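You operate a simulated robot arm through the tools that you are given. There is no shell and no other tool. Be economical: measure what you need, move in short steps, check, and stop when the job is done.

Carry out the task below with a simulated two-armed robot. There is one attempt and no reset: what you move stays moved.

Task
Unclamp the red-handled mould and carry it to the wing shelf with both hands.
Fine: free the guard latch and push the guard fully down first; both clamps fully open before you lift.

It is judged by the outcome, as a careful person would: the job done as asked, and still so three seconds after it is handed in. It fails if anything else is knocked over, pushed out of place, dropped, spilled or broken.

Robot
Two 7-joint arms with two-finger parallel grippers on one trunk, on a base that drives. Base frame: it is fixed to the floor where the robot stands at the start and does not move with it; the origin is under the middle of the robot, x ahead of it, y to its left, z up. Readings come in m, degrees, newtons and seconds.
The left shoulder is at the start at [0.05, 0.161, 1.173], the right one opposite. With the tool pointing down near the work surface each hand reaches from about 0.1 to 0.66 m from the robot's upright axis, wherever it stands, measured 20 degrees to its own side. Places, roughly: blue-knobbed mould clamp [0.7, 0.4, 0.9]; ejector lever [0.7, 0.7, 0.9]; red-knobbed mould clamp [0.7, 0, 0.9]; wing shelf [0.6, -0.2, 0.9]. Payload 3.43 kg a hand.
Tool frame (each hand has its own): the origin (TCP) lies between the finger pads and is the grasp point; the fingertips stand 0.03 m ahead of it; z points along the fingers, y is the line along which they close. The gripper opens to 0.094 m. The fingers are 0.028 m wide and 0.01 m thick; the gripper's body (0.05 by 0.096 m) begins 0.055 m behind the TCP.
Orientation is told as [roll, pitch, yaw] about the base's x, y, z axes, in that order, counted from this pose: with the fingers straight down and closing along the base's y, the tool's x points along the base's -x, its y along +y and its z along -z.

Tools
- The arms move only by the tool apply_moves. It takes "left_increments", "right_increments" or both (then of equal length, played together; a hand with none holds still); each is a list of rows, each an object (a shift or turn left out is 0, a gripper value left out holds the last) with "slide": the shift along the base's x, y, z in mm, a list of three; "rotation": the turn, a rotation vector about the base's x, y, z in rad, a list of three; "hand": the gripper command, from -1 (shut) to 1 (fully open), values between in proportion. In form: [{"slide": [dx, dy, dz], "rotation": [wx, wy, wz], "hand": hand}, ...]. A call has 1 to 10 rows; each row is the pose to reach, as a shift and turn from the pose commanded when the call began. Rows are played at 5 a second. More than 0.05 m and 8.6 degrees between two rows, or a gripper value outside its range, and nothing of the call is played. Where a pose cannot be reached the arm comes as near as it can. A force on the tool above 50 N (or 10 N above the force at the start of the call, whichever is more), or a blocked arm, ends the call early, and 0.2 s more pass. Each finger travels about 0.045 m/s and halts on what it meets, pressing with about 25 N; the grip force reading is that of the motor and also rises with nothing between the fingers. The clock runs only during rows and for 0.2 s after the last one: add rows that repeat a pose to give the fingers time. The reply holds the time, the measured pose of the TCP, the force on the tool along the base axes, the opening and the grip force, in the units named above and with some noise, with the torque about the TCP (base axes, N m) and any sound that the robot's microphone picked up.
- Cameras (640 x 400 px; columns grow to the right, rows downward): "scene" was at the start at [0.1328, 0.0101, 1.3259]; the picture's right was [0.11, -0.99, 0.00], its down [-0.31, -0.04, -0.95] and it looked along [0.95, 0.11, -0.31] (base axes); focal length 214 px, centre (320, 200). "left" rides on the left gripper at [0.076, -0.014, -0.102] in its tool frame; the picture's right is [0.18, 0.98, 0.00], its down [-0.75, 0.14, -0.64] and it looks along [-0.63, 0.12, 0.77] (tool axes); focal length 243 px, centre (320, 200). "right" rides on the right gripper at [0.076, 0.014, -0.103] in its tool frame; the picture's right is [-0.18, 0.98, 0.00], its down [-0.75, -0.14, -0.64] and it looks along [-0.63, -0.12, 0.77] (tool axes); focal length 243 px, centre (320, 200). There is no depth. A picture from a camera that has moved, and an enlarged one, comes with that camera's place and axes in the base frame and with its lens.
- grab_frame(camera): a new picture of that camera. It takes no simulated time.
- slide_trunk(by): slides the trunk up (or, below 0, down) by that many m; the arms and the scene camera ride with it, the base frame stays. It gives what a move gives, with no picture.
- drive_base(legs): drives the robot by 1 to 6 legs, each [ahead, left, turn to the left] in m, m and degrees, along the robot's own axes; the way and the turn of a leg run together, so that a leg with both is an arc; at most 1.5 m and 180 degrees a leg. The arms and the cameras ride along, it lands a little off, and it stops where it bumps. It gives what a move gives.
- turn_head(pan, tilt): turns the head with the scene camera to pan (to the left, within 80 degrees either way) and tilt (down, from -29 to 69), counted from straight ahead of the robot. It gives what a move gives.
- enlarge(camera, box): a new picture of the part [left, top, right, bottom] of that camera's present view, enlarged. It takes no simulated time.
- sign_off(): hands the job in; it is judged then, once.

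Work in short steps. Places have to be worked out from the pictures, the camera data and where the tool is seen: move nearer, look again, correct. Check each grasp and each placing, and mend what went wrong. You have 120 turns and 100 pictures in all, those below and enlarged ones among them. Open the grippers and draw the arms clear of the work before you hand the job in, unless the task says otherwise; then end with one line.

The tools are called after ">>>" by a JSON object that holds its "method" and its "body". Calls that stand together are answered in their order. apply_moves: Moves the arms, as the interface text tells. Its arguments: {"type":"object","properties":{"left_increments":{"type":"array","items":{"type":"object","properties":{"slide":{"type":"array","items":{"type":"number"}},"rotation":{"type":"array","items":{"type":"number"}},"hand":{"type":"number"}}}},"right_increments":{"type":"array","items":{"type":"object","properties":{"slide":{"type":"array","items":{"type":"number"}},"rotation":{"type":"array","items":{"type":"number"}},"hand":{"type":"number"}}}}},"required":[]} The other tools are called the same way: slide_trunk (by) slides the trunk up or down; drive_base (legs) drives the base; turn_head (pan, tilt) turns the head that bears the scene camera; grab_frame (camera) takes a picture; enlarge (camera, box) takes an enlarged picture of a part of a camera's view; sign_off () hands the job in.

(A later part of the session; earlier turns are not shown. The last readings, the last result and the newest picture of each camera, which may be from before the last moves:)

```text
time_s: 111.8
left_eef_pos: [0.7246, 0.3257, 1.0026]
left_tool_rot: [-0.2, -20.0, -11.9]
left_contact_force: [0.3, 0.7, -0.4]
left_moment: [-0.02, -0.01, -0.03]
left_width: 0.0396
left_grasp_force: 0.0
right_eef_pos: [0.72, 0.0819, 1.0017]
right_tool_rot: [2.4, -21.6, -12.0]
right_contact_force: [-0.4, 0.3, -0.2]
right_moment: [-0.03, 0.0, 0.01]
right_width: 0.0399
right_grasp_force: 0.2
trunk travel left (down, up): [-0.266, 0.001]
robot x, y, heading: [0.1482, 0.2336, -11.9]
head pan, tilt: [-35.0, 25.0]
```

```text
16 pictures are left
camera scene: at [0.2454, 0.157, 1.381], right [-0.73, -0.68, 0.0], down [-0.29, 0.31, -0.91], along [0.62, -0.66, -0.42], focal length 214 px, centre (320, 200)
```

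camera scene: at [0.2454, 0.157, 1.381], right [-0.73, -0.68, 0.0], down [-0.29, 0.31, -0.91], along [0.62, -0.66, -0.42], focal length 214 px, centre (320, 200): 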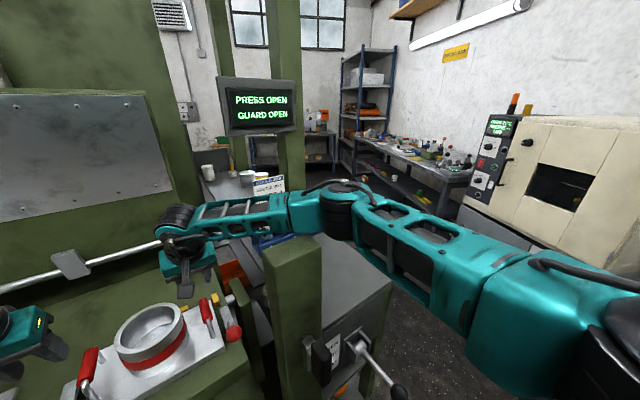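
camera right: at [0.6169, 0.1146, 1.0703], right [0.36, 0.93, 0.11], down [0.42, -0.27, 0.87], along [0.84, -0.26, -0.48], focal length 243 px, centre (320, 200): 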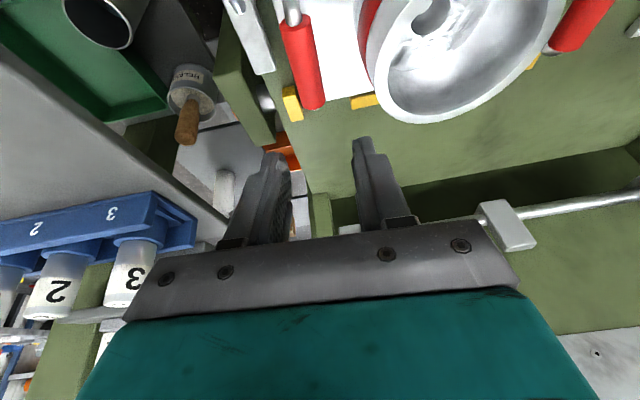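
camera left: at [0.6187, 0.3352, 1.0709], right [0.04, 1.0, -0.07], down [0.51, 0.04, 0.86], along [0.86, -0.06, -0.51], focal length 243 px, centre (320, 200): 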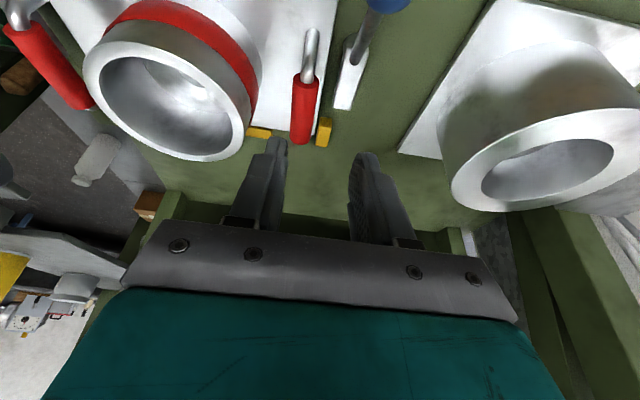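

Now it's clear: the elbow sits just behind the post's top and the forearm brushes the post's rear top. Moving another 8 cm right should bring the forearm fully behind the post, and the upper arm to its right. I'll raise the right hand and shift the base.

>>> {"method": "apply_moves", "body": {"right_increments": [{"slide": [-5, 0, 35]}, {"slide": [-10, 0, 75]}], "left_increments": [{"slide": [0, 0, 20]}, {"slide": [0, 0, 40]}]}}

>>> {"method": "drive_base", "body": {"legs": [[0, -0.08, 0], [0.015, 0, 0]]}}

>>> {"method": "apply_moves", "body": {"right_increments": [{"slide": [5, 20, 0]}, {"slide": [10, 40, 0]}, {"slide": [15, 60, 0]}, {"slide": [20, 75, 0]}], "left_increments": [{"slide": [5, 20, 0]}, {"slide": [10, 40, 0]}, {"slide": [15, 50, 0]}, {"slide": [20, 55, 0]}]}}

>>> {"method": "grab_frame", "body": {"camera": "scene"}}

```text
time_s: 112.3
left_eef_pos: [0.727, 0.3238, 1.0403]
left_tool_rot: [-0.2, -19.8, -12.0]
left_contact_force: [-0.2, -0.7, 0.2]
left_moment: [0.06, -0.03, 0.03]
left_width: 0.0399
left_grasp_force: 0.0
right_eef_pos: [0.7115, 0.0825, 1.0707]
right_tool_rot: [2.6, -20.8, -11.9]
right_contact_force: [-0.5, -0.3, -0.4]
right_moment: [-0.03, -0.02, 0.02]
right_width: 0.0397
right_grasp_force: 0.1
trunk travel left (down, up): [-0.266, 0.001]
robot x, y, heading: [0.1504, 0.2293, -11.9]
head pan, tilt: [-35.0, 25.0]
```

```text
time_s: 114.3
left_eef_pos: [0.7227, 0.2456, 1.0406]
left_tool_rot: [-0.2, -19.7, -11.9]
left_contact_force: [-0.1, -0.4, -0.7]
left_moment: [0.0, 0.0, 0.02]
left_width: 0.0398
left_grasp_force: 0.0
right_eef_pos: [0.7089, 0.0031, 1.0718]
right_tool_rot: [2.6, -20.9, -12.1]
right_contact_force: [0.7, -0.2, 0.4]
right_moment: [0.02, 0.01, 0.0]
right_width: 0.0401
right_grasp_force: 0.1
trunk travel left (down, up): [-0.266, 0.001]
robot x, y, heading: [0.1457, 0.1538, -12.3]
head pan, tilt: [-35.0, 25.0]
stopped in leg 2: the robot was blocked; the commanded pose is now the measured one
```

```text
time_s: 115.3
left_eef_pos: [0.744, 0.3013, 1.041]
left_tool_rot: [-0.3, -19.8, -11.8]
left_contact_force: [0.0, 1.1, 0.7]
left_moment: [-0.02, 0.0, 0.0]
left_width: 0.04
left_grasp_force: 0.0
right_eef_pos: [0.73, 0.0793, 1.0714]
right_tool_rot: [2.4, -20.8, -11.9]
right_contact_force: [0.0, 0.2, -0.2]
right_moment: [0.05, 0.02, 0.01]
right_width: 0.0401
right_grasp_force: 0.1
trunk travel left (down, up): [-0.266, 0.001]
robot x, y, heading: [0.1418, 0.1534, -11.9]
head pan, tilt: [-35.0, 25.0]
```

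```text
15 pictures are left
camera scene: at [0.2462, 0.0766, 1.3804], right [-0.73, -0.68, 0.0], down [-0.29, 0.31, -0.91], along [0.62, -0.66, -0.42], focal length 214 px, centre (320, 200)
```

scene: 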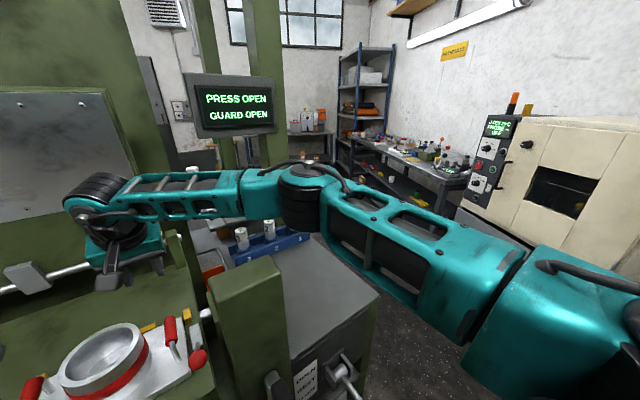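

Both hands are now over the handles, with the right forearm behind the post. I'll lower both hands to z about 0.965 and align with the handle positions, R [0.717, 0.085] and L [0.757, 0.303].

>>> {"method": "apply_moves", "body": {"right_increments": [{"slide": [-4, 2, -25]}, {"slide": [-8, 4, -50]}, {"slide": [-12, 6, -75]}, {"slide": [-13, 6, -100]}], "left_increments": [{"slide": [3, 0, -20]}, {"slide": [7, 1, -40]}, {"slide": [10, 2, -58]}, {"slide": [13, 2, -75]}]}}

>>> {"method": "grab_frame", "body": {"camera": "right"}}

>>> {"method": "grab_frame", "body": {"camera": "left"}}

```text
time_s: 116.3
left_eef_pos: [0.7551, 0.3052, 0.9687]
left_tool_rot: [-0.2, -19.8, -11.8]
left_contact_force: [0.3, -0.3, 0.7]
left_moment: [0.0, 0.04, -0.03]
left_width: 0.0402
left_grasp_force: 0.2
left hand out of reach, approached as far as the arm can: row 4
right_eef_pos: [0.7165, 0.0844, 0.9729]
right_tool_rot: [2.6, -20.9, -12.1]
right_contact_force: [-0.1, 0.0, 0.4]
right_moment: [-0.01, 0.01, 0.0]
right_width: 0.0399
right_grasp_force: 0.1
trunk travel left (down, up): [-0.266, 0.001]
robot x, y, heading: [0.1456, 0.1537, -11.9]
head pan, tilt: [-35.0, 25.0]
```

```text
14 pictures are left
camera right: at [0.612, 0.1171, 1.0405], right [0.36, 0.93, 0.11], down [0.43, -0.27, 0.86], along [0.83, -0.26, -0.5], focal length 243 px, centre (320, 200)
```

right: 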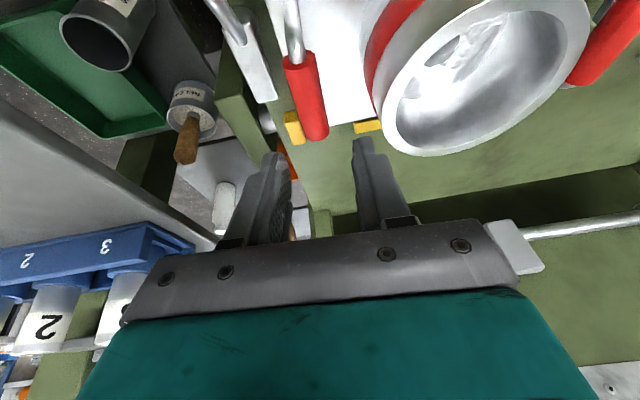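

```text
13 pictures are left
camera left: at [0.6494, 0.3143, 1.0389], right [0.03, 1.0, -0.07], down [0.51, 0.04, 0.86], along [0.86, -0.06, -0.51], focal length 243 px, centre (320, 200)
```

left: 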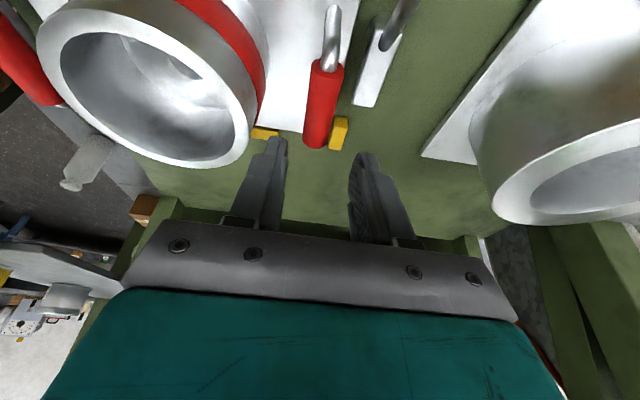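

Two views agree on grip centres L [0.763, 0.303, 0.89] and R [0.722, 0.083, 0.89]. I'll lower the trunk 5 cm, which also improves the left reach, then fine-align.

>>> {"method": "slide_trunk", "body": {"by": -0.05}}

>>> {"method": "apply_moves", "body": {"right_increments": [{"slide": [3, -1, 0], "hand": -0.27}, {"slide": [6, -2, -5], "hand": -0.27}, {"slide": [6, -2, -10], "hand": -0.27}], "left_increments": [{"slide": [4, -1, 0], "hand": -0.27}, {"slide": [8, -2, -3], "hand": -0.27}, {"slide": [8, -2, -5], "hand": -0.27}]}}

```text
time_s: 117.2
left_eef_pos: [0.7568, 0.3049, 0.9131]
left_tool_rot: [-0.2, -19.7, -11.9]
left_contact_force: [0.4, -1.2, -0.5]
left_moment: [0.04, 0.04, 0.0]
left_width: 0.0401
left_grasp_force: 0.1
right_eef_pos: [0.7495, 0.0763, 0.9915]
right_tool_rot: [3.4, -28.2, -12.8]
right_contact_force: [1.0, -1.0, -1.2]
right_moment: [0.0, -0.01, 0.02]
right_width: 0.0403
right_grasp_force: 0.0
trunk travel left (down, up): [-0.218, 0.049]
robot x, y, heading: [0.1458, 0.148, -11.8]
head pan, tilt: [-35.0, 25.0]
stopped: the arm was blocked; the commanded pose is now the measured one
```

```text
time_s: 118.0
left_eef_pos: [0.7553, 0.3041, 0.9234]
left_tool_rot: [-0.1, -19.9, -11.9]
left_contact_force: [-0.1, -0.4, -1.2]
left_moment: [0.02, 0.01, 0.0]
left_width: 0.0343
left_grasp_force: 0.1
left hand out of reach, approached as far as the arm can: row 2, 3
right_eef_pos: [0.7555, 0.0728, 0.9958]
right_tool_rot: [3.7, -29.0, -13.1]
right_contact_force: [-0.7, 0.4, 0.6]
right_moment: [0.02, 0.01, -0.02]
right_width: 0.0345
right_grasp_force: 0.0
trunk travel left (down, up): [-0.218, 0.049]
robot x, y, heading: [0.143, 0.155, -12.0]
head pan, tilt: [-35.0, 25.0]
```

Lowering the trunk pushes the right upper arm onto the post, so I'll raise it back. The right hand will be re-posed, and the left hand will pitch to about −38° to gain reach.

>>> {"method": "slide_trunk", "body": {"by": 0.049}}

>>> {"method": "apply_moves", "body": {"right_increments": [{"slide": [-10, 3, -10], "rotation": [-0.009, 0.055, 0.006]}, {"slide": [-20, 6, -25], "rotation": [-0.018, 0.11, 0.012]}, {"slide": [-30, 9, -45], "rotation": [-0.027, 0.166, 0.02]}, {"slide": [-33, 10, -65], "rotation": [-0.027, 0.166, 0.02]}], "left_increments": [{"slide": [0, 0, 0], "rotation": [-0.022, -0.105, 0]}, {"slide": [3, 0, -5], "rotation": [-0.044, -0.21, 0]}, {"slide": [6, -1, -10], "rotation": [-0.065, -0.307, 0]}, {"slide": [8, -1, -15], "rotation": [-0.065, -0.307, 0]}]}}

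```text
time_s: 119.0
left_eef_pos: [0.7573, 0.3058, 0.9702]
left_tool_rot: [-0.2, -19.8, -11.9]
left_contact_force: [0.8, 0.2, -0.2]
left_moment: [0.02, 0.02, -0.02]
left_width: 0.0344
left_grasp_force: 0.0
right_eef_pos: [0.7539, 0.0766, 1.0389]
right_tool_rot: [3.5, -28.5, -12.8]
right_contact_force: [1.1, 0.5, -0.2]
right_moment: [0.01, 0.01, 0.0]
right_width: 0.0343
right_grasp_force: 0.2
trunk travel left (down, up): [-0.267, 0.0]
robot x, y, heading: [0.1443, 0.1525, -12.0]
head pan, tilt: [-35.0, 25.0]
```

```text
time_s: 120.0
left_eef_pos: [0.7649, 0.3045, 0.9567]
left_tool_rot: [-0.3, -37.8, -11.8]
left_contact_force: [-0.4, -0.5, 1.0]
left_moment: [0.03, 0.03, -0.01]
left_width: 0.0342
left_grasp_force: 0.1
right_eef_pos: [0.7204, 0.0868, 0.9732]
right_tool_rot: [-0.3, -19.3, -10.0]
right_contact_force: [-0.5, -1.0, 0.1]
right_moment: [-0.02, 0.03, -0.01]
right_width: 0.0344
right_grasp_force: 0.0
trunk travel left (down, up): [-0.267, 0.0]
robot x, y, heading: [0.1445, 0.1548, -11.6]
head pan, tilt: [-35.0, 25.0]
```

Both are in reach now. I'll descend to z about 0.92, with the tips just around the grip tops, and check.

>>> {"method": "apply_moves", "body": {"right_increments": [{"slide": [1, -2, -20]}, {"slide": [2, -4, -40]}, {"slide": [2, -4, -53]}], "left_increments": [{"slide": [0, -1, -15]}, {"slide": [-1, -1, -28]}, {"slide": [-2, -1, -38]}]}}

>>> {"method": "turn_head", "body": {"pan": 8, "tilt": 45}}

>>> {"method": "enlarge", "body": {"camera": "scene", "box": [220, 120, 420, 260]}}

>>> {"method": "grab_frame", "body": {"camera": "right"}}

```text
time_s: 121.0
left_eef_pos: [0.7501, 0.3153, 0.9433]
left_tool_rot: [-0.2, -37.9, -12.0]
left_contact_force: [-0.3, 1.0, -0.5]
left_moment: [-0.01, -0.02, -0.01]
left_width: 0.0342
left_grasp_force: 0.2
left hand out of reach, approached as far as the arm can: row 1, 2, 3
right_eef_pos: [0.7539, 0.0667, 0.9771]
right_tool_rot: [-0.1, -25.6, -11.3]
right_contact_force: [-0.5, -0.5, 0.1]
right_moment: [0.02, 0.03, 0.02]
right_width: 0.0341
right_grasp_force: 0.0
trunk travel left (down, up): [-0.267, 0.0]
robot x, y, heading: [0.1397, 0.154, -11.8]
head pan, tilt: [-35.0, 25.0]
stopped in row 3 (right hand): the arm was blocked; the commanded pose is now the measured one
```

```text
time_s: 122.1
left_eef_pos: [0.7499, 0.3141, 0.946]
left_tool_rot: [-0.1, -38.0, -12.1]
left_contact_force: [-0.3, -0.1, -0.1]
left_moment: [-0.01, 0.03, 0.02]
left_width: 0.0339
left_grasp_force: 0.1
right_eef_pos: [0.751, 0.0686, 0.9762]
right_tool_rot: [0.0, -25.2, -10.9]
right_contact_force: [0.9, 0.1, 0.1]
right_moment: [-0.02, -0.01, 0.0]
right_width: 0.0341
right_grasp_force: 0.1
trunk travel left (down, up): [-0.267, 0.0]
robot x, y, heading: [0.1451, 0.1481, -11.7]
head pan, tilt: [8.0, 45.0]
```

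```text
2.86 times, centred on (320, 190) of scene
camera zoom: at [0.2603, 0.1364, 1.351], right [-0.07, -1.0, 0.0], down [-0.7, 0.05, -0.71], along [0.71, -0.05, -0.7], focal length 613 px, centre (320, 229)
```

zoom: 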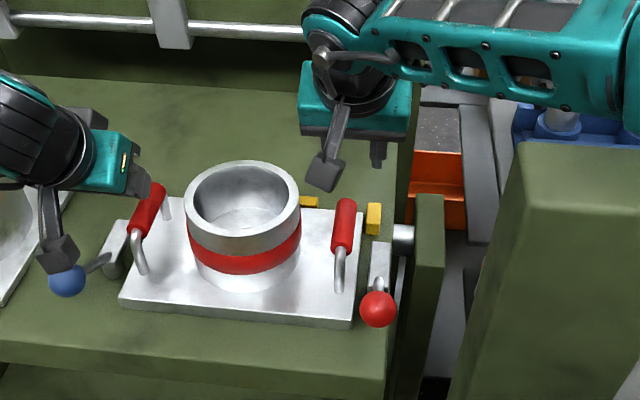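

```text
11 pictures are left
camera right: at [0.6427, 0.1046, 1.0348], right [0.35, 0.93, 0.08], down [0.37, -0.22, 0.9], along [0.86, -0.29, -0.42], focal length 243 px, centre (320, 200)
```

right: 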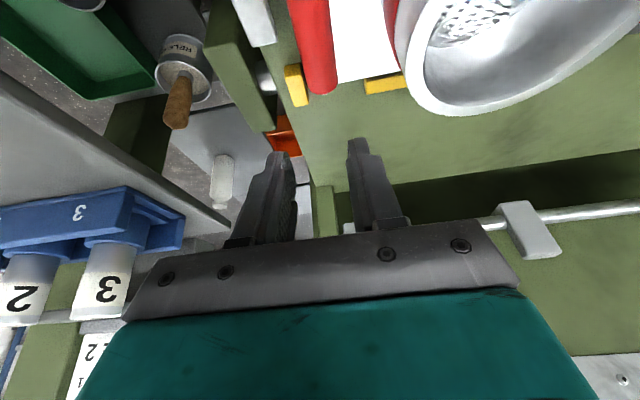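

The right forearm is pressing the post's rear top edge, and the left arm seems stuck in a poor posture. I'll lift both hands and fold the left arm back near its starting posture, upright, before trying again. The base also goes 5 cm further right for the right forearm.

>>> {"method": "apply_moves", "body": {"right_increments": [{"slide": [-8, 4, 35], "rotation": [0, 0.03, 0]}, {"slide": [-18, 8, 70], "rotation": [0.01, 0.06, 0]}, {"slide": [-25, 14, 100], "rotation": [0.02, 0.1, 0]}, {"slide": [-25, 14, 100], "rotation": [0.02, 0.1, 0]}, {"slide": [-25, 14, 100], "rotation": [0.02, 0.1, 0]}, {"slide": [-25, 14, 100], "rotation": [0.02, 0.1, 0]}, {"slide": [-25, 14, 100], "rotation": [0.02, 0.1, 0]}, {"slide": [-25, 14, 100], "rotation": [0.02, 0.1, 0]}, {"slide": [-25, 14, 100], "rotation": [0.02, 0.1, 0]}], "left_increments": [{"slide": [-10, 5, 40], "rotation": [0.022, 0.105, 0]}, {"slide": [-30, 10, 80], "rotation": [0.044, 0.21, 0]}, {"slide": [-60, 15, 115], "rotation": [0.066, 0.315, 0]}, {"slide": [-95, 20, 145], "rotation": [0.09, 0.43, 0]}, {"slide": [-135, 25, 170], "rotation": [0.115, 0.55, 0]}, {"slide": [-175, 30, 195], "rotation": [0.138, 0.65, 0]}, {"slide": [-220, 35, 210], "rotation": [0.138, 0.65, 0]}, {"slide": [-265, 40, 225], "rotation": [0.138, 0.65, 0]}, {"slide": [-310, 40, 240], "rotation": [0.138, 0.65, 0]}]}}

>>> {"method": "drive_base", "body": {"legs": [[-0.005, -0.05, 0]]}}

```text
time_s: 124.1
left_eef_pos: [0.4414, 0.3558, 1.1812]
left_tool_rot: [-0.2, 0.3, -12.0]
left_contact_force: [0.1, -0.1, -0.6]
left_moment: [-0.01, 0.0, -0.04]
left_width: 0.0345
left_grasp_force: 0.1
right_eef_pos: [0.7247, 0.0845, 1.0719]
right_tool_rot: [-0.1, -19.0, -10.9]
right_contact_force: [0.4, 0.7, 0.2]
right_moment: [0.03, -0.01, 0.02]
right_width: 0.0344
right_grasp_force: 0.0
trunk travel left (down, up): [-0.267, 0.0]
robot x, y, heading: [0.1429, 0.1519, -11.9]
head pan, tilt: [8.0, 45.0]
```

```text
time_s: 125.2
left_eef_pos: [0.427, 0.3069, 1.1814]
left_tool_rot: [-0.3, 0.3, -11.8]
left_contact_force: [0.5, 0.4, -0.9]
left_moment: [0.01, 0.02, 0.01]
left_width: 0.0344
left_grasp_force: 0.1
right_eef_pos: [0.7102, 0.0363, 1.071]
right_tool_rot: [0.0, -18.9, -10.8]
right_contact_force: [0.3, 0.0, 0.0]
right_moment: [0.01, 0.02, 0.02]
right_width: 0.0343
right_grasp_force: 0.0
trunk travel left (down, up): [-0.267, 0.0]
robot x, y, heading: [0.1274, 0.0994, -12.0]
head pan, tilt: [8.0, 45.0]
```

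Now I'll extend the left hand again, upright, going down first and then straight forward. The right hand returns above its handle and starts down.

>>> {"method": "apply_moves", "body": {"left_increments": [{"slide": [5, 0, -45]}, {"slide": [15, 0, -90]}, {"slide": [30, 0, -130]}, {"slide": [60, 0, -165]}, {"slide": [100, 0, -190]}, {"slide": [145, -1, -205]}, {"slide": [190, -2, -205]}, {"slide": [235, -3, -205]}, {"slide": [280, -4, -205]}, {"slide": [320, -4, -205]}], "right_increments": [{"slide": [3, 12, 0]}, {"slide": [6, 24, 0]}, {"slide": [9, 36, 0]}, {"slide": [12, 47, 0]}, {"slide": [12, 47, -15]}, {"slide": [12, 47, -30]}, {"slide": [12, 47, -50]}, {"slide": [12, 47, -70]}, {"slide": [12, 47, -90]}, {"slide": [12, 47, -108]}]}}

```text
time_s: 127.6
left_eef_pos: [0.7232, 0.3085, 0.9914]
left_tool_rot: [-0.3, -0.1, -12.1]
left_contact_force: [-0.1, -0.1, 0.5]
left_moment: [-0.01, 0.06, 0.02]
left_width: 0.0345
left_grasp_force: 0.1
left hand out of reach, approached as far as the arm can: row 10
right_eef_pos: [0.7386, 0.072, 0.9997]
right_tool_rot: [0.3, -22.8, -11.8]
right_contact_force: [0.8, -0.5, 11.6]
right_moment: [0.14, 0.48, 0.01]
right_width: 0.0342
right_grasp_force: 0.1
trunk travel left (down, up): [-0.267, 0.0]
robot x, y, heading: [0.1299, 0.1056, -12.1]
head pan, tilt: [8.0, 45.0]
stopped in row 10 (right hand): the arm was blocked; the commanded pose is now the measured one
```

The left arm now reaches further upright. The right arm is still blocked near z = 1.0, so I'll look at that arm again.

>>> {"method": "turn_head", "body": {"pan": -38, "tilt": 32}}

>>> {"method": "grab_frame", "body": {"camera": "scene"}}

```text
time_s: 128.7
left_eef_pos: [0.718, 0.3114, 0.9984]
left_tool_rot: [-0.4, -0.7, -12.1]
left_contact_force: [-0.8, 0.0, -0.5]
left_moment: [0.02, 0.01, -0.01]
left_width: 0.0345
left_grasp_force: 0.1
right_eef_pos: [0.7278, 0.0773, 0.9989]
right_tool_rot: [0.0, -22.5, -11.6]
right_contact_force: [0.2, 0.0, -0.1]
right_moment: [0.02, 0.0, 0.02]
right_width: 0.0345
right_grasp_force: 0.1
trunk travel left (down, up): [-0.267, 0.0]
robot x, y, heading: [0.1315, 0.0998, -11.9]
head pan, tilt: [-38.0, 32.0]
```

```text
10 pictures are left
camera scene: at [0.2109, 0.0295, 1.3715], right [-0.76, -0.64, -0.01], down [-0.33, 0.4, -0.85], along [0.55, -0.65, -0.52], focal length 214 px, centre (320, 200)
```

scene: 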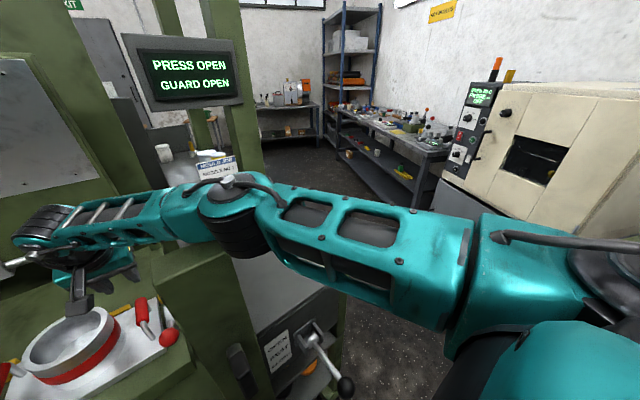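

The right arm is now stretched straight across the post top, so this side is a dead end. Standing well left of the post instead keeps the right arm entirely on its left, and a freshly folded left arm should reach inward as the right one just did. I'll fold both arms up and back first.

>>> {"method": "apply_moves", "body": {"right_increments": [{"slide": [-10, 10, 45]}, {"slide": [-20, 25, 85], "rotation": [0.01, 0.05, 0]}, {"slide": [-35, 45, 120], "rotation": [0.02, 0.1, 0]}, {"slide": [-65, 65, 150], "rotation": [0.03, 0.17, 0]}, {"slide": [-105, 80, 170], "rotation": [0.05, 0.26, 0]}, {"slide": [-150, 90, 180], "rotation": [0.07, 0.35, 0]}, {"slide": [-195, 95, 190], "rotation": [0.08, 0.39, 0]}, {"slide": [-240, 95, 200], "rotation": [0.08, 0.39, 0]}, {"slide": [-285, 95, 210], "rotation": [0.08, 0.39, 0]}, {"slide": [-330, 95, 220], "rotation": [0.08, 0.39, 0]}], "left_increments": [{"slide": [-10, 10, 40]}, {"slide": [-30, 25, 75]}, {"slide": [-60, 40, 110]}, {"slide": [-100, 50, 135]}, {"slide": [-145, 55, 155]}, {"slide": [-190, 60, 170]}, {"slide": [-235, 60, 185]}, {"slide": [-280, 60, 200]}, {"slide": [-320, 60, 215]}, {"slide": [-350, 60, 230]}]}}

>>> {"method": "drive_base", "body": {"legs": [[-0.02, 0.37, 0], [0.04, 0, 0]]}}

```text
time_s: 130.9
left_eef_pos: [0.3767, 0.3687, 1.2211]
left_tool_rot: [-0.2, 0.2, -12.0]
left_contact_force: [0.4, 0.6, 0.3]
left_moment: [0.01, -0.02, 0.0]
left_width: 0.0342
left_grasp_force: 0.1
right_eef_pos: [0.407, 0.1679, 1.2096]
right_tool_rot: [0.2, 1.2, -11.8]
right_contact_force: [-0.5, -0.1, 0.3]
right_moment: [0.03, -0.02, -0.04]
right_width: 0.0341
right_grasp_force: 0.1
trunk travel left (down, up): [-0.267, 0.0]
robot x, y, heading: [0.1355, 0.1043, -12.1]
head pan, tilt: [-38.0, 32.0]
```

```text
time_s: 135.2
left_eef_pos: [0.4521, 0.7308, 1.22]
left_tool_rot: [-0.3, 0.3, -12.0]
left_contact_force: [0.2, 0.8, -0.4]
left_moment: [-0.03, -0.01, -0.02]
left_width: 0.0344
left_grasp_force: 0.0
right_eef_pos: [0.4824, 0.5299, 1.2104]
right_tool_rot: [0.2, 1.1, -11.8]
right_contact_force: [-0.2, 0.3, -0.1]
right_moment: [-0.01, -0.03, 0.0]
right_width: 0.0344
right_grasp_force: 0.0
trunk travel left (down, up): [-0.267, 0.0]
robot x, y, heading: [0.2025, 0.4645, -11.6]
head pan, tilt: [-38.0, 32.0]
stopped in leg 2: the robot was blocked; the commanded pose is now the measured one
```

I'm at the left stance. First I'll bring both hands laterally in front of where their handles lie. Then I'll lower the trunk 10 cm so the arms can extend level.

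>>> {"method": "apply_moves", "body": {"left_increments": [{"slide": [2, -27, 0]}, {"slide": [4, -54, 0]}, {"slide": [6, -82, 0]}, {"slide": [8, -110, 0]}, {"slide": [10, -137, 0]}, {"slide": [12, -165, 0]}, {"slide": [14, -192, 0]}, {"slide": [15, -219, 0]}], "right_increments": [{"slide": [-3, -40, 0]}, {"slide": [-6, -80, 0]}, {"slide": [-10, -121, 0]}, {"slide": [-13, -161, 0]}, {"slide": [-16, -201, 0]}, {"slide": [-20, -242, 0]}, {"slide": [-23, -282, 0]}, {"slide": [-26, -322, 0]}]}}

>>> {"method": "slide_trunk", "body": {"by": -0.1}}

>>> {"method": "apply_moves", "body": {"left_increments": [{"slide": [25, -20, -15]}, {"slide": [55, -42, -25]}, {"slide": [85, -64, -35]}, {"slide": [118, -88, -45]}, {"slide": [150, -112, -55]}, {"slide": [182, -136, -65]}, {"slide": [214, -160, -75]}, {"slide": [240, -180, -85]}, {"slide": [265, -195, -95]}, {"slide": [285, -206, -105]}], "right_increments": [{"slide": [27, -12, -15]}, {"slide": [55, -25, -25]}, {"slide": [85, -38, -35]}, {"slide": [115, -52, -45]}, {"slide": [145, -66, -55]}, {"slide": [175, -80, -65]}, {"slide": [205, -94, -75]}, {"slide": [230, -106, -85]}, {"slide": [250, -116, -95]}, {"slide": [264, -124, -105]}]}}

```text
time_s: 137.0
left_eef_pos: [0.4686, 0.5115, 1.2191]
left_tool_rot: [-0.4, 0.3, -12.0]
left_contact_force: [-0.3, 0.1, -0.1]
left_moment: [0.0, 0.06, 0.04]
left_width: 0.0344
left_grasp_force: 0.1
right_eef_pos: [0.4562, 0.2071, 1.2088]
right_tool_rot: [0.1, 1.2, -11.6]
right_contact_force: [0.5, 0.2, -0.3]
right_moment: [0.03, -0.01, 0.05]
right_width: 0.0344
right_grasp_force: 0.0
trunk travel left (down, up): [-0.267, 0.0]
robot x, y, heading: [0.2043, 0.4663, -11.9]
head pan, tilt: [-38.0, 32.0]
```

```text
time_s: 138.4
left_eef_pos: [0.4682, 0.5121, 1.118]
left_tool_rot: [-0.4, 0.2, -12.0]
left_contact_force: [0.1, 0.0, 0.1]
left_moment: [-0.02, -0.02, 0.0]
left_width: 0.0341
left_grasp_force: 0.0
right_eef_pos: [0.4551, 0.2087, 1.1089]
right_tool_rot: [0.1, 1.1, -11.8]
right_contact_force: [-0.1, 0.0, 0.1]
right_moment: [-0.02, 0.01, 0.01]
right_width: 0.0343
right_grasp_force: 0.0
trunk travel left (down, up): [-0.167, 0.1]
robot x, y, heading: [0.2028, 0.4666, -11.9]
head pan, tilt: [-38.0, 32.0]
```

```text
time_s: 140.8
left_eef_pos: [0.6354, 0.4866, 1.0494]
left_tool_rot: [-1.1, -1.4, -16.8]
left_contact_force: [0.2, -0.1, 0.7]
left_moment: [-0.04, 0.03, 0.06]
left_width: 0.0342
left_grasp_force: 0.1
left hand out of reach, approached as far as the arm can: row 2, 3, 4, 5, 6, 7, 8, 9, 10
right_eef_pos: [0.6536, 0.0542, 1.0905]
right_tool_rot: [0.7, -7.8, -18.4]
right_contact_force: [0.0, -0.5, 0.4]
right_moment: [0.0, -0.03, 0.01]
right_width: 0.0343
right_grasp_force: 0.0
trunk travel left (down, up): [-0.167, 0.1]
robot x, y, heading: [0.1797, 0.4774, -17.0]
head pan, tilt: [-38.0, 32.0]
stopped in row 10 (left hand): the arm was blocked; the commanded pose is now the measured one
```

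The right arm nudged the post while bent, which turned the base a little. A better idea: the handles are round bars, so I can roll both hands about 20° with the wrists leaning left. That moves the right arm away from the post and eases the left arm's inward limit. I'll raise everything, fold back, and re-square the base.

>>> {"method": "slide_trunk", "body": {"by": 0.1}}

>>> {"method": "apply_moves", "body": {"right_increments": [{"slide": [-5, 10, 35]}, {"slide": [-20, 30, 60]}, {"slide": [-45, 55, 80]}, {"slide": [-80, 80, 90]}, {"slide": [-115, 105, 95]}, {"slide": [-150, 125, 95]}, {"slide": [-180, 145, 95]}], "left_increments": [{"slide": [-10, 5, 20]}, {"slide": [-25, 10, 40]}, {"slide": [-45, 20, 60]}, {"slide": [-70, 30, 70]}, {"slide": [-95, 40, 75]}, {"slide": [-120, 50, 75]}, {"slide": [-140, 60, 75]}]}}

>>> {"method": "drive_base", "body": {"legs": [[-0.04, 0, 0], [0, 0, 5.2]]}}

```text
time_s: 142.1
left_eef_pos: [0.6557, 0.4736, 1.1379]
left_tool_rot: [-0.4, 0.3, -16.4]
left_contact_force: [0.2, -0.8, -0.1]
left_moment: [-0.04, 0.01, 0.03]
left_width: 0.034
left_grasp_force: 0.1
right_eef_pos: [0.6762, 0.0463, 1.1409]
right_tool_rot: [0.7, -3.0, -17.4]
right_contact_force: [0.8, 0.1, 0.1]
right_moment: [-0.01, 0.0, 0.0]
right_width: 0.0343
right_grasp_force: 0.0
trunk travel left (down, up): [-0.267, 0.0]
robot x, y, heading: [0.1853, 0.4788, -16.1]
head pan, tilt: [-38.0, 32.0]
```

```text
time_s: 143.7
left_eef_pos: [0.5142, 0.5328, 1.2139]
left_tool_rot: [-0.5, 0.2, -16.3]
left_contact_force: [-0.4, -0.1, 0.0]
left_moment: [0.0, 0.01, 0.01]
left_width: 0.0342
left_grasp_force: 0.1
right_eef_pos: [0.4945, 0.1914, 1.2357]
right_tool_rot: [0.7, -3.0, -17.5]
right_contact_force: [0.2, -0.6, 0.0]
right_moment: [0.03, -0.01, 0.0]
right_width: 0.0344
right_grasp_force: 0.0
trunk travel left (down, up): [-0.267, 0.0]
robot x, y, heading: [0.187, 0.479, -16.0]
head pan, tilt: [-38.0, 32.0]
```

```text
time_s: 145.1
left_eef_pos: [0.4697, 0.5734, 1.2136]
left_tool_rot: [-0.3, 0.2, -11.4]
left_contact_force: [-0.8, -0.3, 0.0]
left_moment: [-0.06, 0.0, 0.0]
left_width: 0.0343
left_grasp_force: 0.1
right_eef_pos: [0.481, 0.2315, 1.2356]
right_tool_rot: [0.8, -3.0, -12.3]
right_contact_force: [-0.8, 1.4, 0.8]
right_moment: [-0.06, 0.01, 0.02]
right_width: 0.0342
right_grasp_force: 0.1
trunk travel left (down, up): [-0.267, 0.0]
robot x, y, heading: [0.1439, 0.4905, -11.1]
head pan, tilt: [-38.0, 32.0]
```

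The base is squared again. I'll shift 6 cm right and forward to the stop, roll both hands, and extend with the trunk high.

>>> {"method": "drive_base", "body": {"legs": [[0, -0.06, -0.6], [0.07, 0, 0]]}}

>>> {"method": "apply_moves", "body": {"right_increments": [{"slide": [5, 0, 0], "rotation": [-0.12, 0.023, 0]}, {"slide": [15, 0, 0], "rotation": [-0.24, 0.046, 0]}, {"slide": [35, 0, 0], "rotation": [-0.353, 0.069, 0]}, {"slide": [65, -10, -10], "rotation": [-0.353, 0.069, 0]}, {"slide": [95, -25, -25], "rotation": [-0.353, 0.069, 0]}, {"slide": [125, -40, -45], "rotation": [-0.353, 0.069, 0]}, {"slide": [155, -55, -65], "rotation": [-0.353, 0.069, 0]}, {"slide": [180, -70, -80], "rotation": [-0.353, 0.069, 0]}, {"slide": [194, -78, -95], "rotation": [-0.353, 0.069, 0]}], "left_increments": [{"slide": [10, 0, 0], "rotation": [-0.12, 0.023, 0]}, {"slide": [30, 0, -10], "rotation": [-0.24, 0.046, 0]}, {"slide": [60, -20, -20], "rotation": [-0.353, 0.069, 0]}, {"slide": [90, -48, -30], "rotation": [-0.353, 0.069, 0]}, {"slide": [120, -76, -40], "rotation": [-0.353, 0.069, 0]}, {"slide": [150, -106, -50], "rotation": [-0.353, 0.069, 0]}, {"slide": [180, -136, -65], "rotation": [-0.353, 0.069, 0]}, {"slide": [212, -166, -80], "rotation": [-0.353, 0.069, 0]}, {"slide": [242, -196, -95], "rotation": [-0.353, 0.069, 0]}]}}

```text
time_s: 147.0
left_eef_pos: [0.5169, 0.5008, 1.2139]
left_tool_rot: [-0.5, 0.1, -11.9]
left_contact_force: [-0.2, -0.6, -0.8]
left_moment: [-0.02, 0.0, -0.02]
left_width: 0.0344
left_grasp_force: 0.0
right_eef_pos: [0.524, 0.1579, 1.2363]
right_tool_rot: [0.8, -3.0, -13.0]
right_contact_force: [-1.4, 1.4, 0.1]
right_moment: [0.02, -0.02, -0.02]
right_width: 0.0344
right_grasp_force: 0.1
trunk travel left (down, up): [-0.267, 0.0]
robot x, y, heading: [0.1943, 0.4207, -11.7]
head pan, tilt: [-38.0, 32.0]
stopped in leg 2: the robot was blocked; the commanded pose is now the measured one
```

```text
time_s: 149.0
left_eef_pos: [0.6892, 0.4029, 1.1398]
left_tool_rot: [-21.1, -0.1, -11.9]
left_contact_force: [0.2, 0.9, -0.1]
left_moment: [-0.04, 0.0, 0.01]
left_width: 0.0343
left_grasp_force: 0.2
left hand out of reach, approached as far as the arm can: row 7, 8, 9
right_eef_pos: [0.7223, 0.0804, 1.1404]
right_tool_rot: [-19.9, -3.4, -11.8]
right_contact_force: [0.6, -0.7, 0.3]
right_moment: [-0.02, -0.03, -0.02]
right_width: 0.0344
right_grasp_force: 0.0
trunk travel left (down, up): [-0.267, 0.0]
robot x, y, heading: [0.1958, 0.4198, -11.7]
head pan, tilt: [-38.0, 32.0]
```

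The right hand is in place, but the left is still limited inward. I'll test whether toeing the left hand's yaw inward frees it.

>>> {"method": "apply_moves", "body": {"left_increments": [{"slide": [5, -5, -10], "rotation": [0, 0, -0.13]}, {"slide": [15, -20, -20], "rotation": [0, 0, -0.26]}, {"slide": [30, -45, -30], "rotation": [0, 0, -0.39]}, {"slide": [50, -75, -40], "rotation": [0, 0, -0.5]}, {"slide": [70, -98, -40], "rotation": [0, 0, -0.5]}]}}

```text
time_s: 150.2
left_eef_pos: [0.6775, 0.4304, 1.1201]
left_tool_rot: [-21.1, 0.0, -40.7]
left_contact_force: [-0.2, -0.6, -1.0]
left_moment: [0.0, 0.01, 0.02]
left_width: 0.0344
left_grasp_force: 0.0
left hand out of reach, approached as far as the arm can: row 1, 2, 3, 4, 5
right_eef_pos: [0.7231, 0.0808, 1.1391]
right_tool_rot: [-19.9, -3.5, -11.9]
right_contact_force: [-0.2, -0.7, -0.4]
right_moment: [0.0, 0.02, 0.01]
right_width: 0.0341
right_grasp_force: 0.0
trunk travel left (down, up): [-0.267, 0.0]
robot x, y, heading: [0.1978, 0.4174, -11.7]
head pan, tilt: [-38.0, 32.0]
```

Toeing in made it worse, so I'll try the opposite direction: yaw the left hand outward while moving inward.

>>> {"method": "apply_moves", "body": {"left_increments": [{"slide": [0, 0, 0], "rotation": [0, 0, 0.14]}, {"slide": [0, 0, 0], "rotation": [0, 0, 0.28]}, {"slide": [5, -10, 0], "rotation": [0, 0, 0.42]}, {"slide": [15, -25, 0], "rotation": [0, 0, 0.56]}, {"slide": [25, -45, 0], "rotation": [0, 0, 0.7]}, {"slide": [35, -65, 0], "rotation": [0, 0, 0.8]}, {"slide": [50, -90, 0], "rotation": [0, 0, 0.9]}, {"slide": [65, -115, 0], "rotation": [0, 0, 0.9]}, {"slide": [82, -126, 0], "rotation": [0, 0, 0.9]}]}}

```text
time_s: 152.2
left_eef_pos: [0.7041, 0.3977, 1.134]
left_tool_rot: [-21.1, 0.0, 11.0]
left_contact_force: [1.2, -0.8, -0.4]
left_moment: [0.0, 0.02, -0.01]
left_width: 0.0345
left_grasp_force: 0.1
left hand out of reach, approached as far as the arm can: row 5, 6, 7, 8, 9
right_eef_pos: [0.7224, 0.0799, 1.1389]
right_tool_rot: [-19.9, -3.4, -11.9]
right_contact_force: [-0.2, 0.5, -0.6]
right_moment: [-0.03, 0.01, -0.02]
right_width: 0.0343
right_grasp_force: 0.0
trunk travel left (down, up): [-0.267, 0.0]
robot x, y, heading: [0.1947, 0.4204, -12.1]
head pan, tilt: [-38.0, 32.0]
```

Only slightly better; the left arm is in an awkward posture branch. The right arm, which began near the centre line, reaches inward fine. I'll fold the left hand back, upright and high, and bring it inward there to change its posture.

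>>> {"method": "apply_moves", "body": {"left_increments": [{"slide": [-15, 10, 25], "rotation": [0.094, -0.001, -0.1]}, {"slide": [-40, 22, 50], "rotation": [0.187, -0.002, -0.2]}, {"slide": [-70, 35, 75], "rotation": [0.28, -0.003, -0.3]}, {"slide": [-105, 50, 100], "rotation": [0.374, -0.004, -0.4]}, {"slide": [-145, 68, 125], "rotation": [0.374, -0.004, -0.4]}, {"slide": [-180, 80, 150], "rotation": [0.374, -0.004, -0.4]}, {"slide": [-190, 70, 180], "rotation": [0.374, -0.004, -0.4]}, {"slide": [-190, 40, 200], "rotation": [0.374, -0.004, -0.4]}, {"slide": [-188, 0, 210], "rotation": [0.374, -0.004, -0.4]}, {"slide": [-186, -40, 210], "rotation": [0.374, -0.004, -0.4]}]}}

>>> {"method": "apply_moves", "body": {"left_increments": [{"slide": [5, -20, 0]}, {"slide": [15, -35, -10]}, {"slide": [40, -45, -25]}, {"slide": [75, -52, -45]}, {"slide": [110, -58, -65]}, {"slide": [145, -64, -85]}, {"slide": [180, -68, -105]}, {"slide": [215, -70, -125]}, {"slide": [240, -70, -150]}]}}

```text
refused: row 5 steps farther than a row can; nothing moved
```

```text
time_s: 154.2
left_eef_pos: [0.7806, 0.4677, 1.0706]
left_tool_rot: [-21.1, -0.2, 11.0]
left_contact_force: [0.1, -0.4, 0.5]
left_moment: [-0.01, -0.01, 0.02]
left_width: 0.0342
left_grasp_force: 0.1
left hand out of reach, approached as far as the arm can: row 1, 2, 3, 4, 5, 6, 7, 8, 9
right_eef_pos: [0.722, 0.081, 1.1406]
right_tool_rot: [-19.9, -3.6, -11.9]
right_contact_force: [-0.2, 0.4, 0.5]
right_moment: [-0.07, -0.01, -0.01]
right_width: 0.0347
right_grasp_force: 0.1
trunk travel left (down, up): [-0.267, 0.0]
robot x, y, heading: [0.1962, 0.4189, -11.7]
head pan, tilt: [-38.0, 32.0]
```

The first part was refused and the second ran, without touching anything. I'll do the fold-back properly now with smaller steps.

>>> {"method": "apply_moves", "body": {"left_increments": [{"slide": [-15, 5, 35], "rotation": [0.094, -0.001, -0.1]}, {"slide": [-40, 10, 65], "rotation": [0.187, -0.002, -0.2]}, {"slide": [-70, 15, 95], "rotation": [0.28, -0.003, -0.3]}, {"slide": [-105, 18, 120], "rotation": [0.374, -0.004, -0.4]}, {"slide": [-145, 20, 140], "rotation": [0.374, -0.004, -0.4]}, {"slide": [-185, 22, 160], "rotation": [0.374, -0.004, -0.4]}, {"slide": [-225, 22, 180], "rotation": [0.374, -0.004, -0.4]}, {"slide": [-265, 20, 200], "rotation": [0.374, -0.004, -0.4]}, {"slide": [-300, 15, 220], "rotation": [0.374, -0.004, -0.4]}, {"slide": [-330, 5, 240], "rotation": [0.374, -0.004, -0.4]}]}}

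```text
time_s: 156.4
left_eef_pos: [0.4473, 0.4746, 1.3101]
left_tool_rot: [0.3, -0.1, -12.1]
left_contact_force: [-0.6, 0.3, -1.1]
left_moment: [0.0, 0.03, -0.01]
left_width: 0.0343
left_grasp_force: 0.0
right_eef_pos: [0.7225, 0.0815, 1.1382]
right_tool_rot: [-19.8, -3.5, -11.9]
right_contact_force: [-0.2, 0.2, 1.1]
right_moment: [0.03, 0.0, 0.04]
right_width: 0.0345
right_grasp_force: 0.0
trunk travel left (down, up): [-0.267, 0.0]
robot x, y, heading: [0.1945, 0.4173, -12.0]
head pan, tilt: [-38.0, 32.0]
```

Now I'll move it inward at this height.

>>> {"method": "apply_moves", "body": {"left_increments": [{"slide": [6, -20, 0]}, {"slide": [12, -40, 0]}, {"slide": [18, -60, 0]}, {"slide": [24, -80, 0]}, {"slide": [30, -100, 0]}, {"slide": [36, -120, 0]}, {"slide": [40, -140, 0]}]}}

```text
time_s: 158.0
left_eef_pos: [0.5178, 0.4452, 1.2846]
left_tool_rot: [-0.1, 0.0, -12.0]
left_contact_force: [2.0, 0.8, -0.6]
left_moment: [0.01, 0.16, -0.01]
left_width: 0.0344
left_grasp_force: 0.0
left hand out of reach, approached as far as the arm can: row 2, 3, 4, 5, 6, 7
right_eef_pos: [0.7266, 0.0802, 1.1365]
right_tool_rot: [-19.8, -3.1, -11.9]
right_contact_force: [1.7, 0.0, -0.9]
right_moment: [-0.05, 0.09, -0.04]
right_width: 0.0345
right_grasp_force: 0.1
trunk travel left (down, up): [-0.267, 0.0]
robot x, y, heading: [0.194, 0.4148, -11.9]
head pan, tilt: [-38.0, 32.0]
```

The inward limit is in the shoulder direction. If I turn the robot about 12° further right, the left handle lies straight ahead of the left shoulder, and the right arm runs straight and well left of the post. I'll try that turn.

>>> {"method": "drive_base", "body": {"legs": [[0, 0, -12]]}}

```text
time_s: 159.2
left_eef_pos: [0.5117, 0.3805, 1.2846]
left_tool_rot: [-0.1, -0.2, -23.8]
left_contact_force: [-0.3, -0.1, -0.4]
left_moment: [-0.01, 0.01, 0.0]
left_width: 0.034
left_grasp_force: 0.0
right_eef_pos: [0.6409, -0.0213, 1.1393]
right_tool_rot: [-20.0, -3.4, -23.7]
right_contact_force: [0.1, 0.0, 0.7]
right_moment: [-0.01, 0.02, -0.01]
right_width: 0.0344
right_grasp_force: 0.1
trunk travel left (down, up): [-0.267, 0.0]
robot x, y, heading: [0.1944, 0.4211, -23.9]
head pan, tilt: [-38.0, 32.0]
```

It turned freely, so I'll go 6° more.

>>> {"method": "drive_base", "body": {"legs": [[0, 0, -6], [0.03, 0, 0]]}}

```text
time_s: 160.4
left_eef_pos: [0.5053, 0.345, 1.286]
left_tool_rot: [-0.2, -0.3, -30.0]
left_contact_force: [0.2, 0.4, 0.6]
left_moment: [-0.01, -0.05, 0.03]
left_width: 0.0344
left_grasp_force: 0.0
right_eef_pos: [0.5914, -0.0674, 1.1396]
right_tool_rot: [-19.8, -3.5, -29.9]
right_contact_force: [0.5, -0.2, -0.3]
right_moment: [-0.03, -0.01, -0.04]
right_width: 0.0341
right_grasp_force: 0.1
trunk travel left (down, up): [-0.267, 0.0]
robot x, y, heading: [0.194, 0.418, -30.0]
head pan, tilt: [-38.0, 32.0]
stopped in leg 2: the robot was blocked; the commanded pose is now the measured one
```

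It's at −30° now. I'll realign both tools with the press yaw and move them above the handles, with the trunk still high.

>>> {"method": "apply_moves", "body": {"right_increments": [{"slide": [15, 17, 0], "rotation": [0, 0, 0.08]}, {"slide": [30, 34, 0], "rotation": [0, 0, 0.16]}, {"slide": [45, 51, 0], "rotation": [0, 0, 0.24]}, {"slide": [60, 68, 0], "rotation": [0, 0, 0.314]}, {"slide": [75, 85, 0], "rotation": [0, 0, 0.314]}, {"slide": [90, 102, 0], "rotation": [0, 0, 0.314]}, {"slide": [105, 120, 0], "rotation": [0, 0, 0.314]}, {"slide": [120, 137, -5], "rotation": [0, 0, 0.314]}, {"slide": [131, 150, -15], "rotation": [0, 0, 0.314]}], "left_increments": [{"slide": [28, -4, -20], "rotation": [0, 0, 0.08]}, {"slide": [57, -9, -45], "rotation": [0, 0, 0.16]}, {"slide": [86, -14, -75], "rotation": [0, 0, 0.24]}, {"slide": [115, -18, -105], "rotation": [0, 0, 0.314]}, {"slide": [144, -23, -135], "rotation": [0, 0, 0.314]}, {"slide": [173, -28, -165], "rotation": [0, 0, 0.314]}, {"slide": [202, -33, -195], "rotation": [0, 0, 0.314]}, {"slide": [231, -38, -225], "rotation": [0, 0, 0.314]}, {"slide": [256, -42, -255], "rotation": [0, 0, 0.314]}]}}

```text
time_s: 162.4
left_eef_pos: [0.748, 0.3405, 1.0439]
left_tool_rot: [-0.2, -0.3, -12.0]
left_contact_force: [0.3, 0.6, 0.8]
left_moment: [-0.01, -0.01, -0.01]
left_width: 0.0341
left_grasp_force: 0.1
left hand out of reach, approached as far as the arm can: row 7, 8, 9
right_eef_pos: [0.7143, 0.0782, 1.1309]
right_tool_rot: [-19.9, -3.5, -11.9]
right_contact_force: [-0.6, -0.1, -0.3]
right_moment: [0.04, 0.0, -0.02]
right_width: 0.0341
right_grasp_force: 0.1
right hand out of reach, approached as far as the arm can: row 9
trunk travel left (down, up): [-0.267, 0.0]
robot x, y, heading: [0.1943, 0.4164, -29.6]
head pan, tilt: [-38.0, 32.0]
```

Very close now. I'll turn 3° back left to help the right reach and lower the trunk 7 cm. Then I'll tilt the left hand, leaning its wrist back-left, and move onto the handle positions.

>>> {"method": "drive_base", "body": {"legs": [[0, 0, 3]]}}

>>> {"method": "slide_trunk", "body": {"by": -0.07}}

>>> {"method": "apply_moves", "body": {"left_increments": [{"slide": [0, -10, 10], "rotation": [-0.1, -0.045, 0]}, {"slide": [2, -25, 10], "rotation": [-0.2, -0.09, 0]}, {"slide": [5, -40, 5], "rotation": [-0.3, -0.135, 0]}, {"slide": [8, -55, 0], "rotation": [-0.397, -0.181, 0]}, {"slide": [11, -66, -5], "rotation": [-0.397, -0.181, 0]}], "right_increments": [{"slide": [-2, -5, -10]}, {"slide": [-4, -10, -25]}, {"slide": [-6, -14, -40]}, {"slide": [-8, -18, -55]}, {"slide": [-10, -22, -70]}]}}

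```text
time_s: 163.2
left_eef_pos: [0.7513, 0.3707, 1.0451]
left_tool_rot: [-0.2, -0.3, -8.9]
left_contact_force: [-0.1, -0.2, 0.5]
left_moment: [0.0, -0.01, 0.03]
left_width: 0.0344
left_grasp_force: 0.1
right_eef_pos: [0.7317, 0.1052, 1.1291]
right_tool_rot: [-19.9, -3.5, -8.9]
right_contact_force: [0.5, 0.7, 0.1]
right_moment: [-0.01, 0.03, 0.0]
right_width: 0.0342
right_grasp_force: 0.2
trunk travel left (down, up): [-0.267, 0.0]
robot x, y, heading: [0.1905, 0.4168, -26.9]
head pan, tilt: [-38.0, 32.0]
```

```text
time_s: 164.3
left_eef_pos: [0.7499, 0.3716, 0.9762]
left_tool_rot: [-0.2, -0.5, -9.0]
left_contact_force: [-0.2, -0.2, -0.4]
left_moment: [-0.03, 0.01, -0.03]
left_width: 0.0343
left_grasp_force: 0.1
right_eef_pos: [0.7322, 0.1056, 1.0589]
right_tool_rot: [-19.9, -3.6, -8.8]
right_contact_force: [-0.4, -0.1, 0.4]
right_moment: [0.0, 0.02, -0.01]
right_width: 0.0344
right_grasp_force: 0.1
trunk travel left (down, up): [-0.197, 0.07]
robot x, y, heading: [0.1974, 0.4167, -26.7]
head pan, tilt: [-38.0, 32.0]
```

```text
time_s: 165.5
left_eef_pos: [0.7617, 0.3031, 0.9694]
left_tool_rot: [-21.6, -13.8, -6.3]
left_contact_force: [0.6, 0.1, -0.8]
left_moment: [0.0, -0.02, -0.02]
left_width: 0.0342
left_grasp_force: 0.0
right_eef_pos: [0.7216, 0.0826, 0.9886]
right_tool_rot: [-20.0, -3.5, -8.9]
right_contact_force: [0.9, -0.6, -0.7]
right_moment: [-0.01, 0.02, 0.0]
right_width: 0.0342
right_grasp_force: 0.0
trunk travel left (down, up): [-0.197, 0.07]
robot x, y, heading: [0.1992, 0.4194, -27.1]
head pan, tilt: [-38.0, 32.0]
```

Both hands are above their handles with no reach limit. I'll trim yaw, descend to z about 0.925, and check.

>>> {"method": "apply_moves", "body": {"left_increments": [{"slide": [0, 0, -15], "rotation": [0, 0, -0.05]}, {"slide": [0, 0, -30], "rotation": [0, 0, -0.1]}, {"slide": [0, 0, -42], "rotation": [0, 0, -0.1]}], "right_increments": [{"slide": [0, 0, -20], "rotation": [0, 0, -0.03]}, {"slide": [0, 0, -42], "rotation": [0, 0, -0.05]}, {"slide": [0, 0, -60], "rotation": [0, 0, -0.05]}]}}

>>> {"method": "turn_head", "body": {"pan": 20, "tilt": 45}}

>>> {"method": "enlarge", "body": {"camera": "scene", "box": [260, 100, 460, 250]}}

>>> {"method": "grab_frame", "body": {"camera": "left"}}

>>> {"method": "grab_frame", "body": {"camera": "right"}}

```text
time_s: 166.3
left_eef_pos: [0.7568, 0.3157, 0.9353]
left_tool_rot: [-21.6, -13.8, -12.0]
left_contact_force: [-0.6, -0.3, 0.8]
left_moment: [-0.03, -0.02, -0.01]
left_width: 0.0346
left_grasp_force: 0.1
left hand out of reach, approached as far as the arm can: row 2, 3
right_eef_pos: [0.7238, 0.0831, 0.9295]
right_tool_rot: [-19.9, -3.5, -11.8]
right_contact_force: [0.7, -0.1, 0.5]
right_moment: [-0.01, 0.0, -0.01]
right_width: 0.0343
right_grasp_force: 0.1
trunk travel left (down, up): [-0.197, 0.07]
robot x, y, heading: [0.1982, 0.4195, -26.6]
head pan, tilt: [-38.0, 32.0]
```

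```text
time_s: 167.6
left_eef_pos: [0.7568, 0.3158, 0.9365]
left_tool_rot: [-21.6, -13.9, -12.0]
left_contact_force: [-0.1, 0.2, 0.0]
left_moment: [0.01, 0.03, 0.0]
left_width: 0.0342
left_grasp_force: 0.0
right_eef_pos: [0.7231, 0.0834, 0.9304]
right_tool_rot: [-19.9, -3.5, -11.8]
right_contact_force: [-0.2, -0.1, 0.1]
right_moment: [0.03, 0.0, 0.0]
right_width: 0.0342
right_grasp_force: 0.1
trunk travel left (down, up): [-0.197, 0.07]
robot x, y, heading: [0.196, 0.4146, -26.7]
head pan, tilt: [20.0, 45.0]
```

```text
2.67 times, centred on (360, 175) of scene
camera zoom: at [0.3112, 0.3892, 1.2806], right [-0.12, -0.99, 0.0], down [-0.7, 0.09, -0.71], along [0.7, -0.09, -0.71], focal length 572 px, centre (213, 267)
```

zoom: 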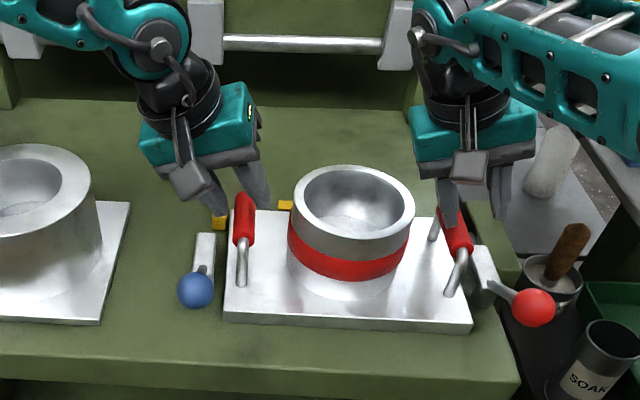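

```text
8 pictures are left
camera left: at [0.6673, 0.3601, 1.0152], right [0.1, 0.91, -0.4], down [0.66, 0.23, 0.71], along [0.74, -0.33, -0.58], focal length 243 px, centre (320, 200)
```

left: 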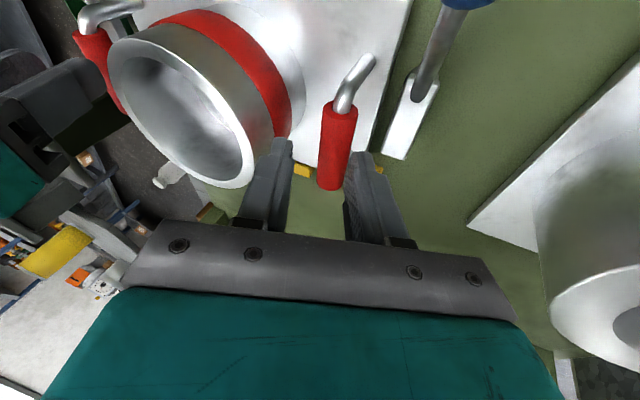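

```text
7 pictures are left
camera right: at [0.6519, 0.1475, 1.0152], right [0.39, 0.86, -0.32], down [0.72, -0.06, 0.7], along [0.58, -0.5, -0.64], focal length 243 px, centre (320, 200)
```

right: 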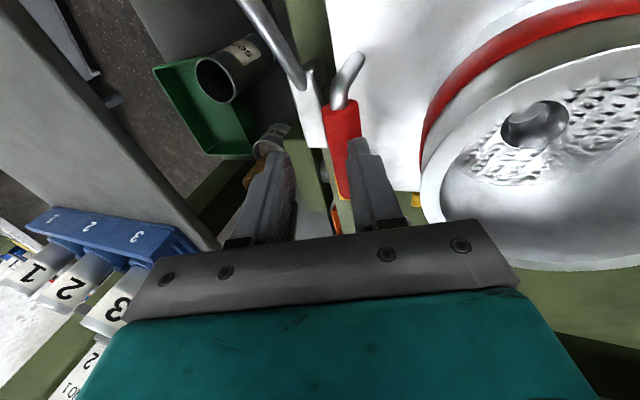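

The handles lie between the fingers, but the hands are tilted, so they must approach along their own finger axes. I'll offset both first and descend along the axis. The left yaw opens a few degrees to stay in reach.

>>> {"method": "apply_moves", "body": {"left_increments": [{"slide": [-5, 5, 0], "rotation": [0, 0, 0.06]}, {"slide": [-9, 10, 0], "rotation": [0, 0, 0.12]}, {"slide": [-7, 6, -10], "rotation": [0, 0, 0.12]}, {"slide": [-5, 1, -20], "rotation": [0, 0, 0.12]}, {"slide": [-3, -3, -30], "rotation": [0, 0, 0.12]}, {"slide": [-2, -7, -38], "rotation": [0, 0, 0.12]}], "right_increments": [{"slide": [0, 7, 0]}, {"slide": [1, 12.5, 0]}, {"slide": [1, 9, -9]}, {"slide": [1, 6, -17]}, {"slide": [1, 3, -25]}, {"slide": [1, 0.6, -32]}]}}

>>> {"method": "grab_frame", "body": {"camera": "left"}}

```text
time_s: 169.0
left_eef_pos: [0.7479, 0.3292, 0.9113]
left_tool_rot: [-21.5, -13.8, -5.1]
left_contact_force: [-0.7, -0.3, -0.1]
left_moment: [0.0, 0.01, 0.01]
left_width: 0.0342
left_grasp_force: 0.0
left hand out of reach, approached as far as the arm can: row 4, 5, 6
right_eef_pos: [0.7236, 0.0845, 0.897]
right_tool_rot: [-19.9, -3.4, -11.8]
right_contact_force: [-0.5, 1.1, 0.4]
right_moment: [0.06, 0.01, 0.05]
right_width: 0.0345
right_grasp_force: 0.1
trunk travel left (down, up): [-0.197, 0.07]
robot x, y, heading: [0.1938, 0.4174, -26.7]
head pan, tilt: [20.0, 45.0]
```

```text
6 pictures are left
camera left: at [0.6535, 0.3621, 0.9924], right [-0.01, 0.92, -0.39], down [0.63, 0.31, 0.71], along [0.77, -0.24, -0.58], focal length 243 px, centre (320, 200)
```

left: 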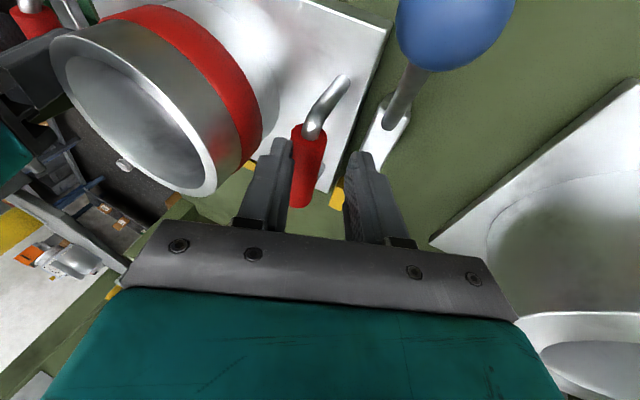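

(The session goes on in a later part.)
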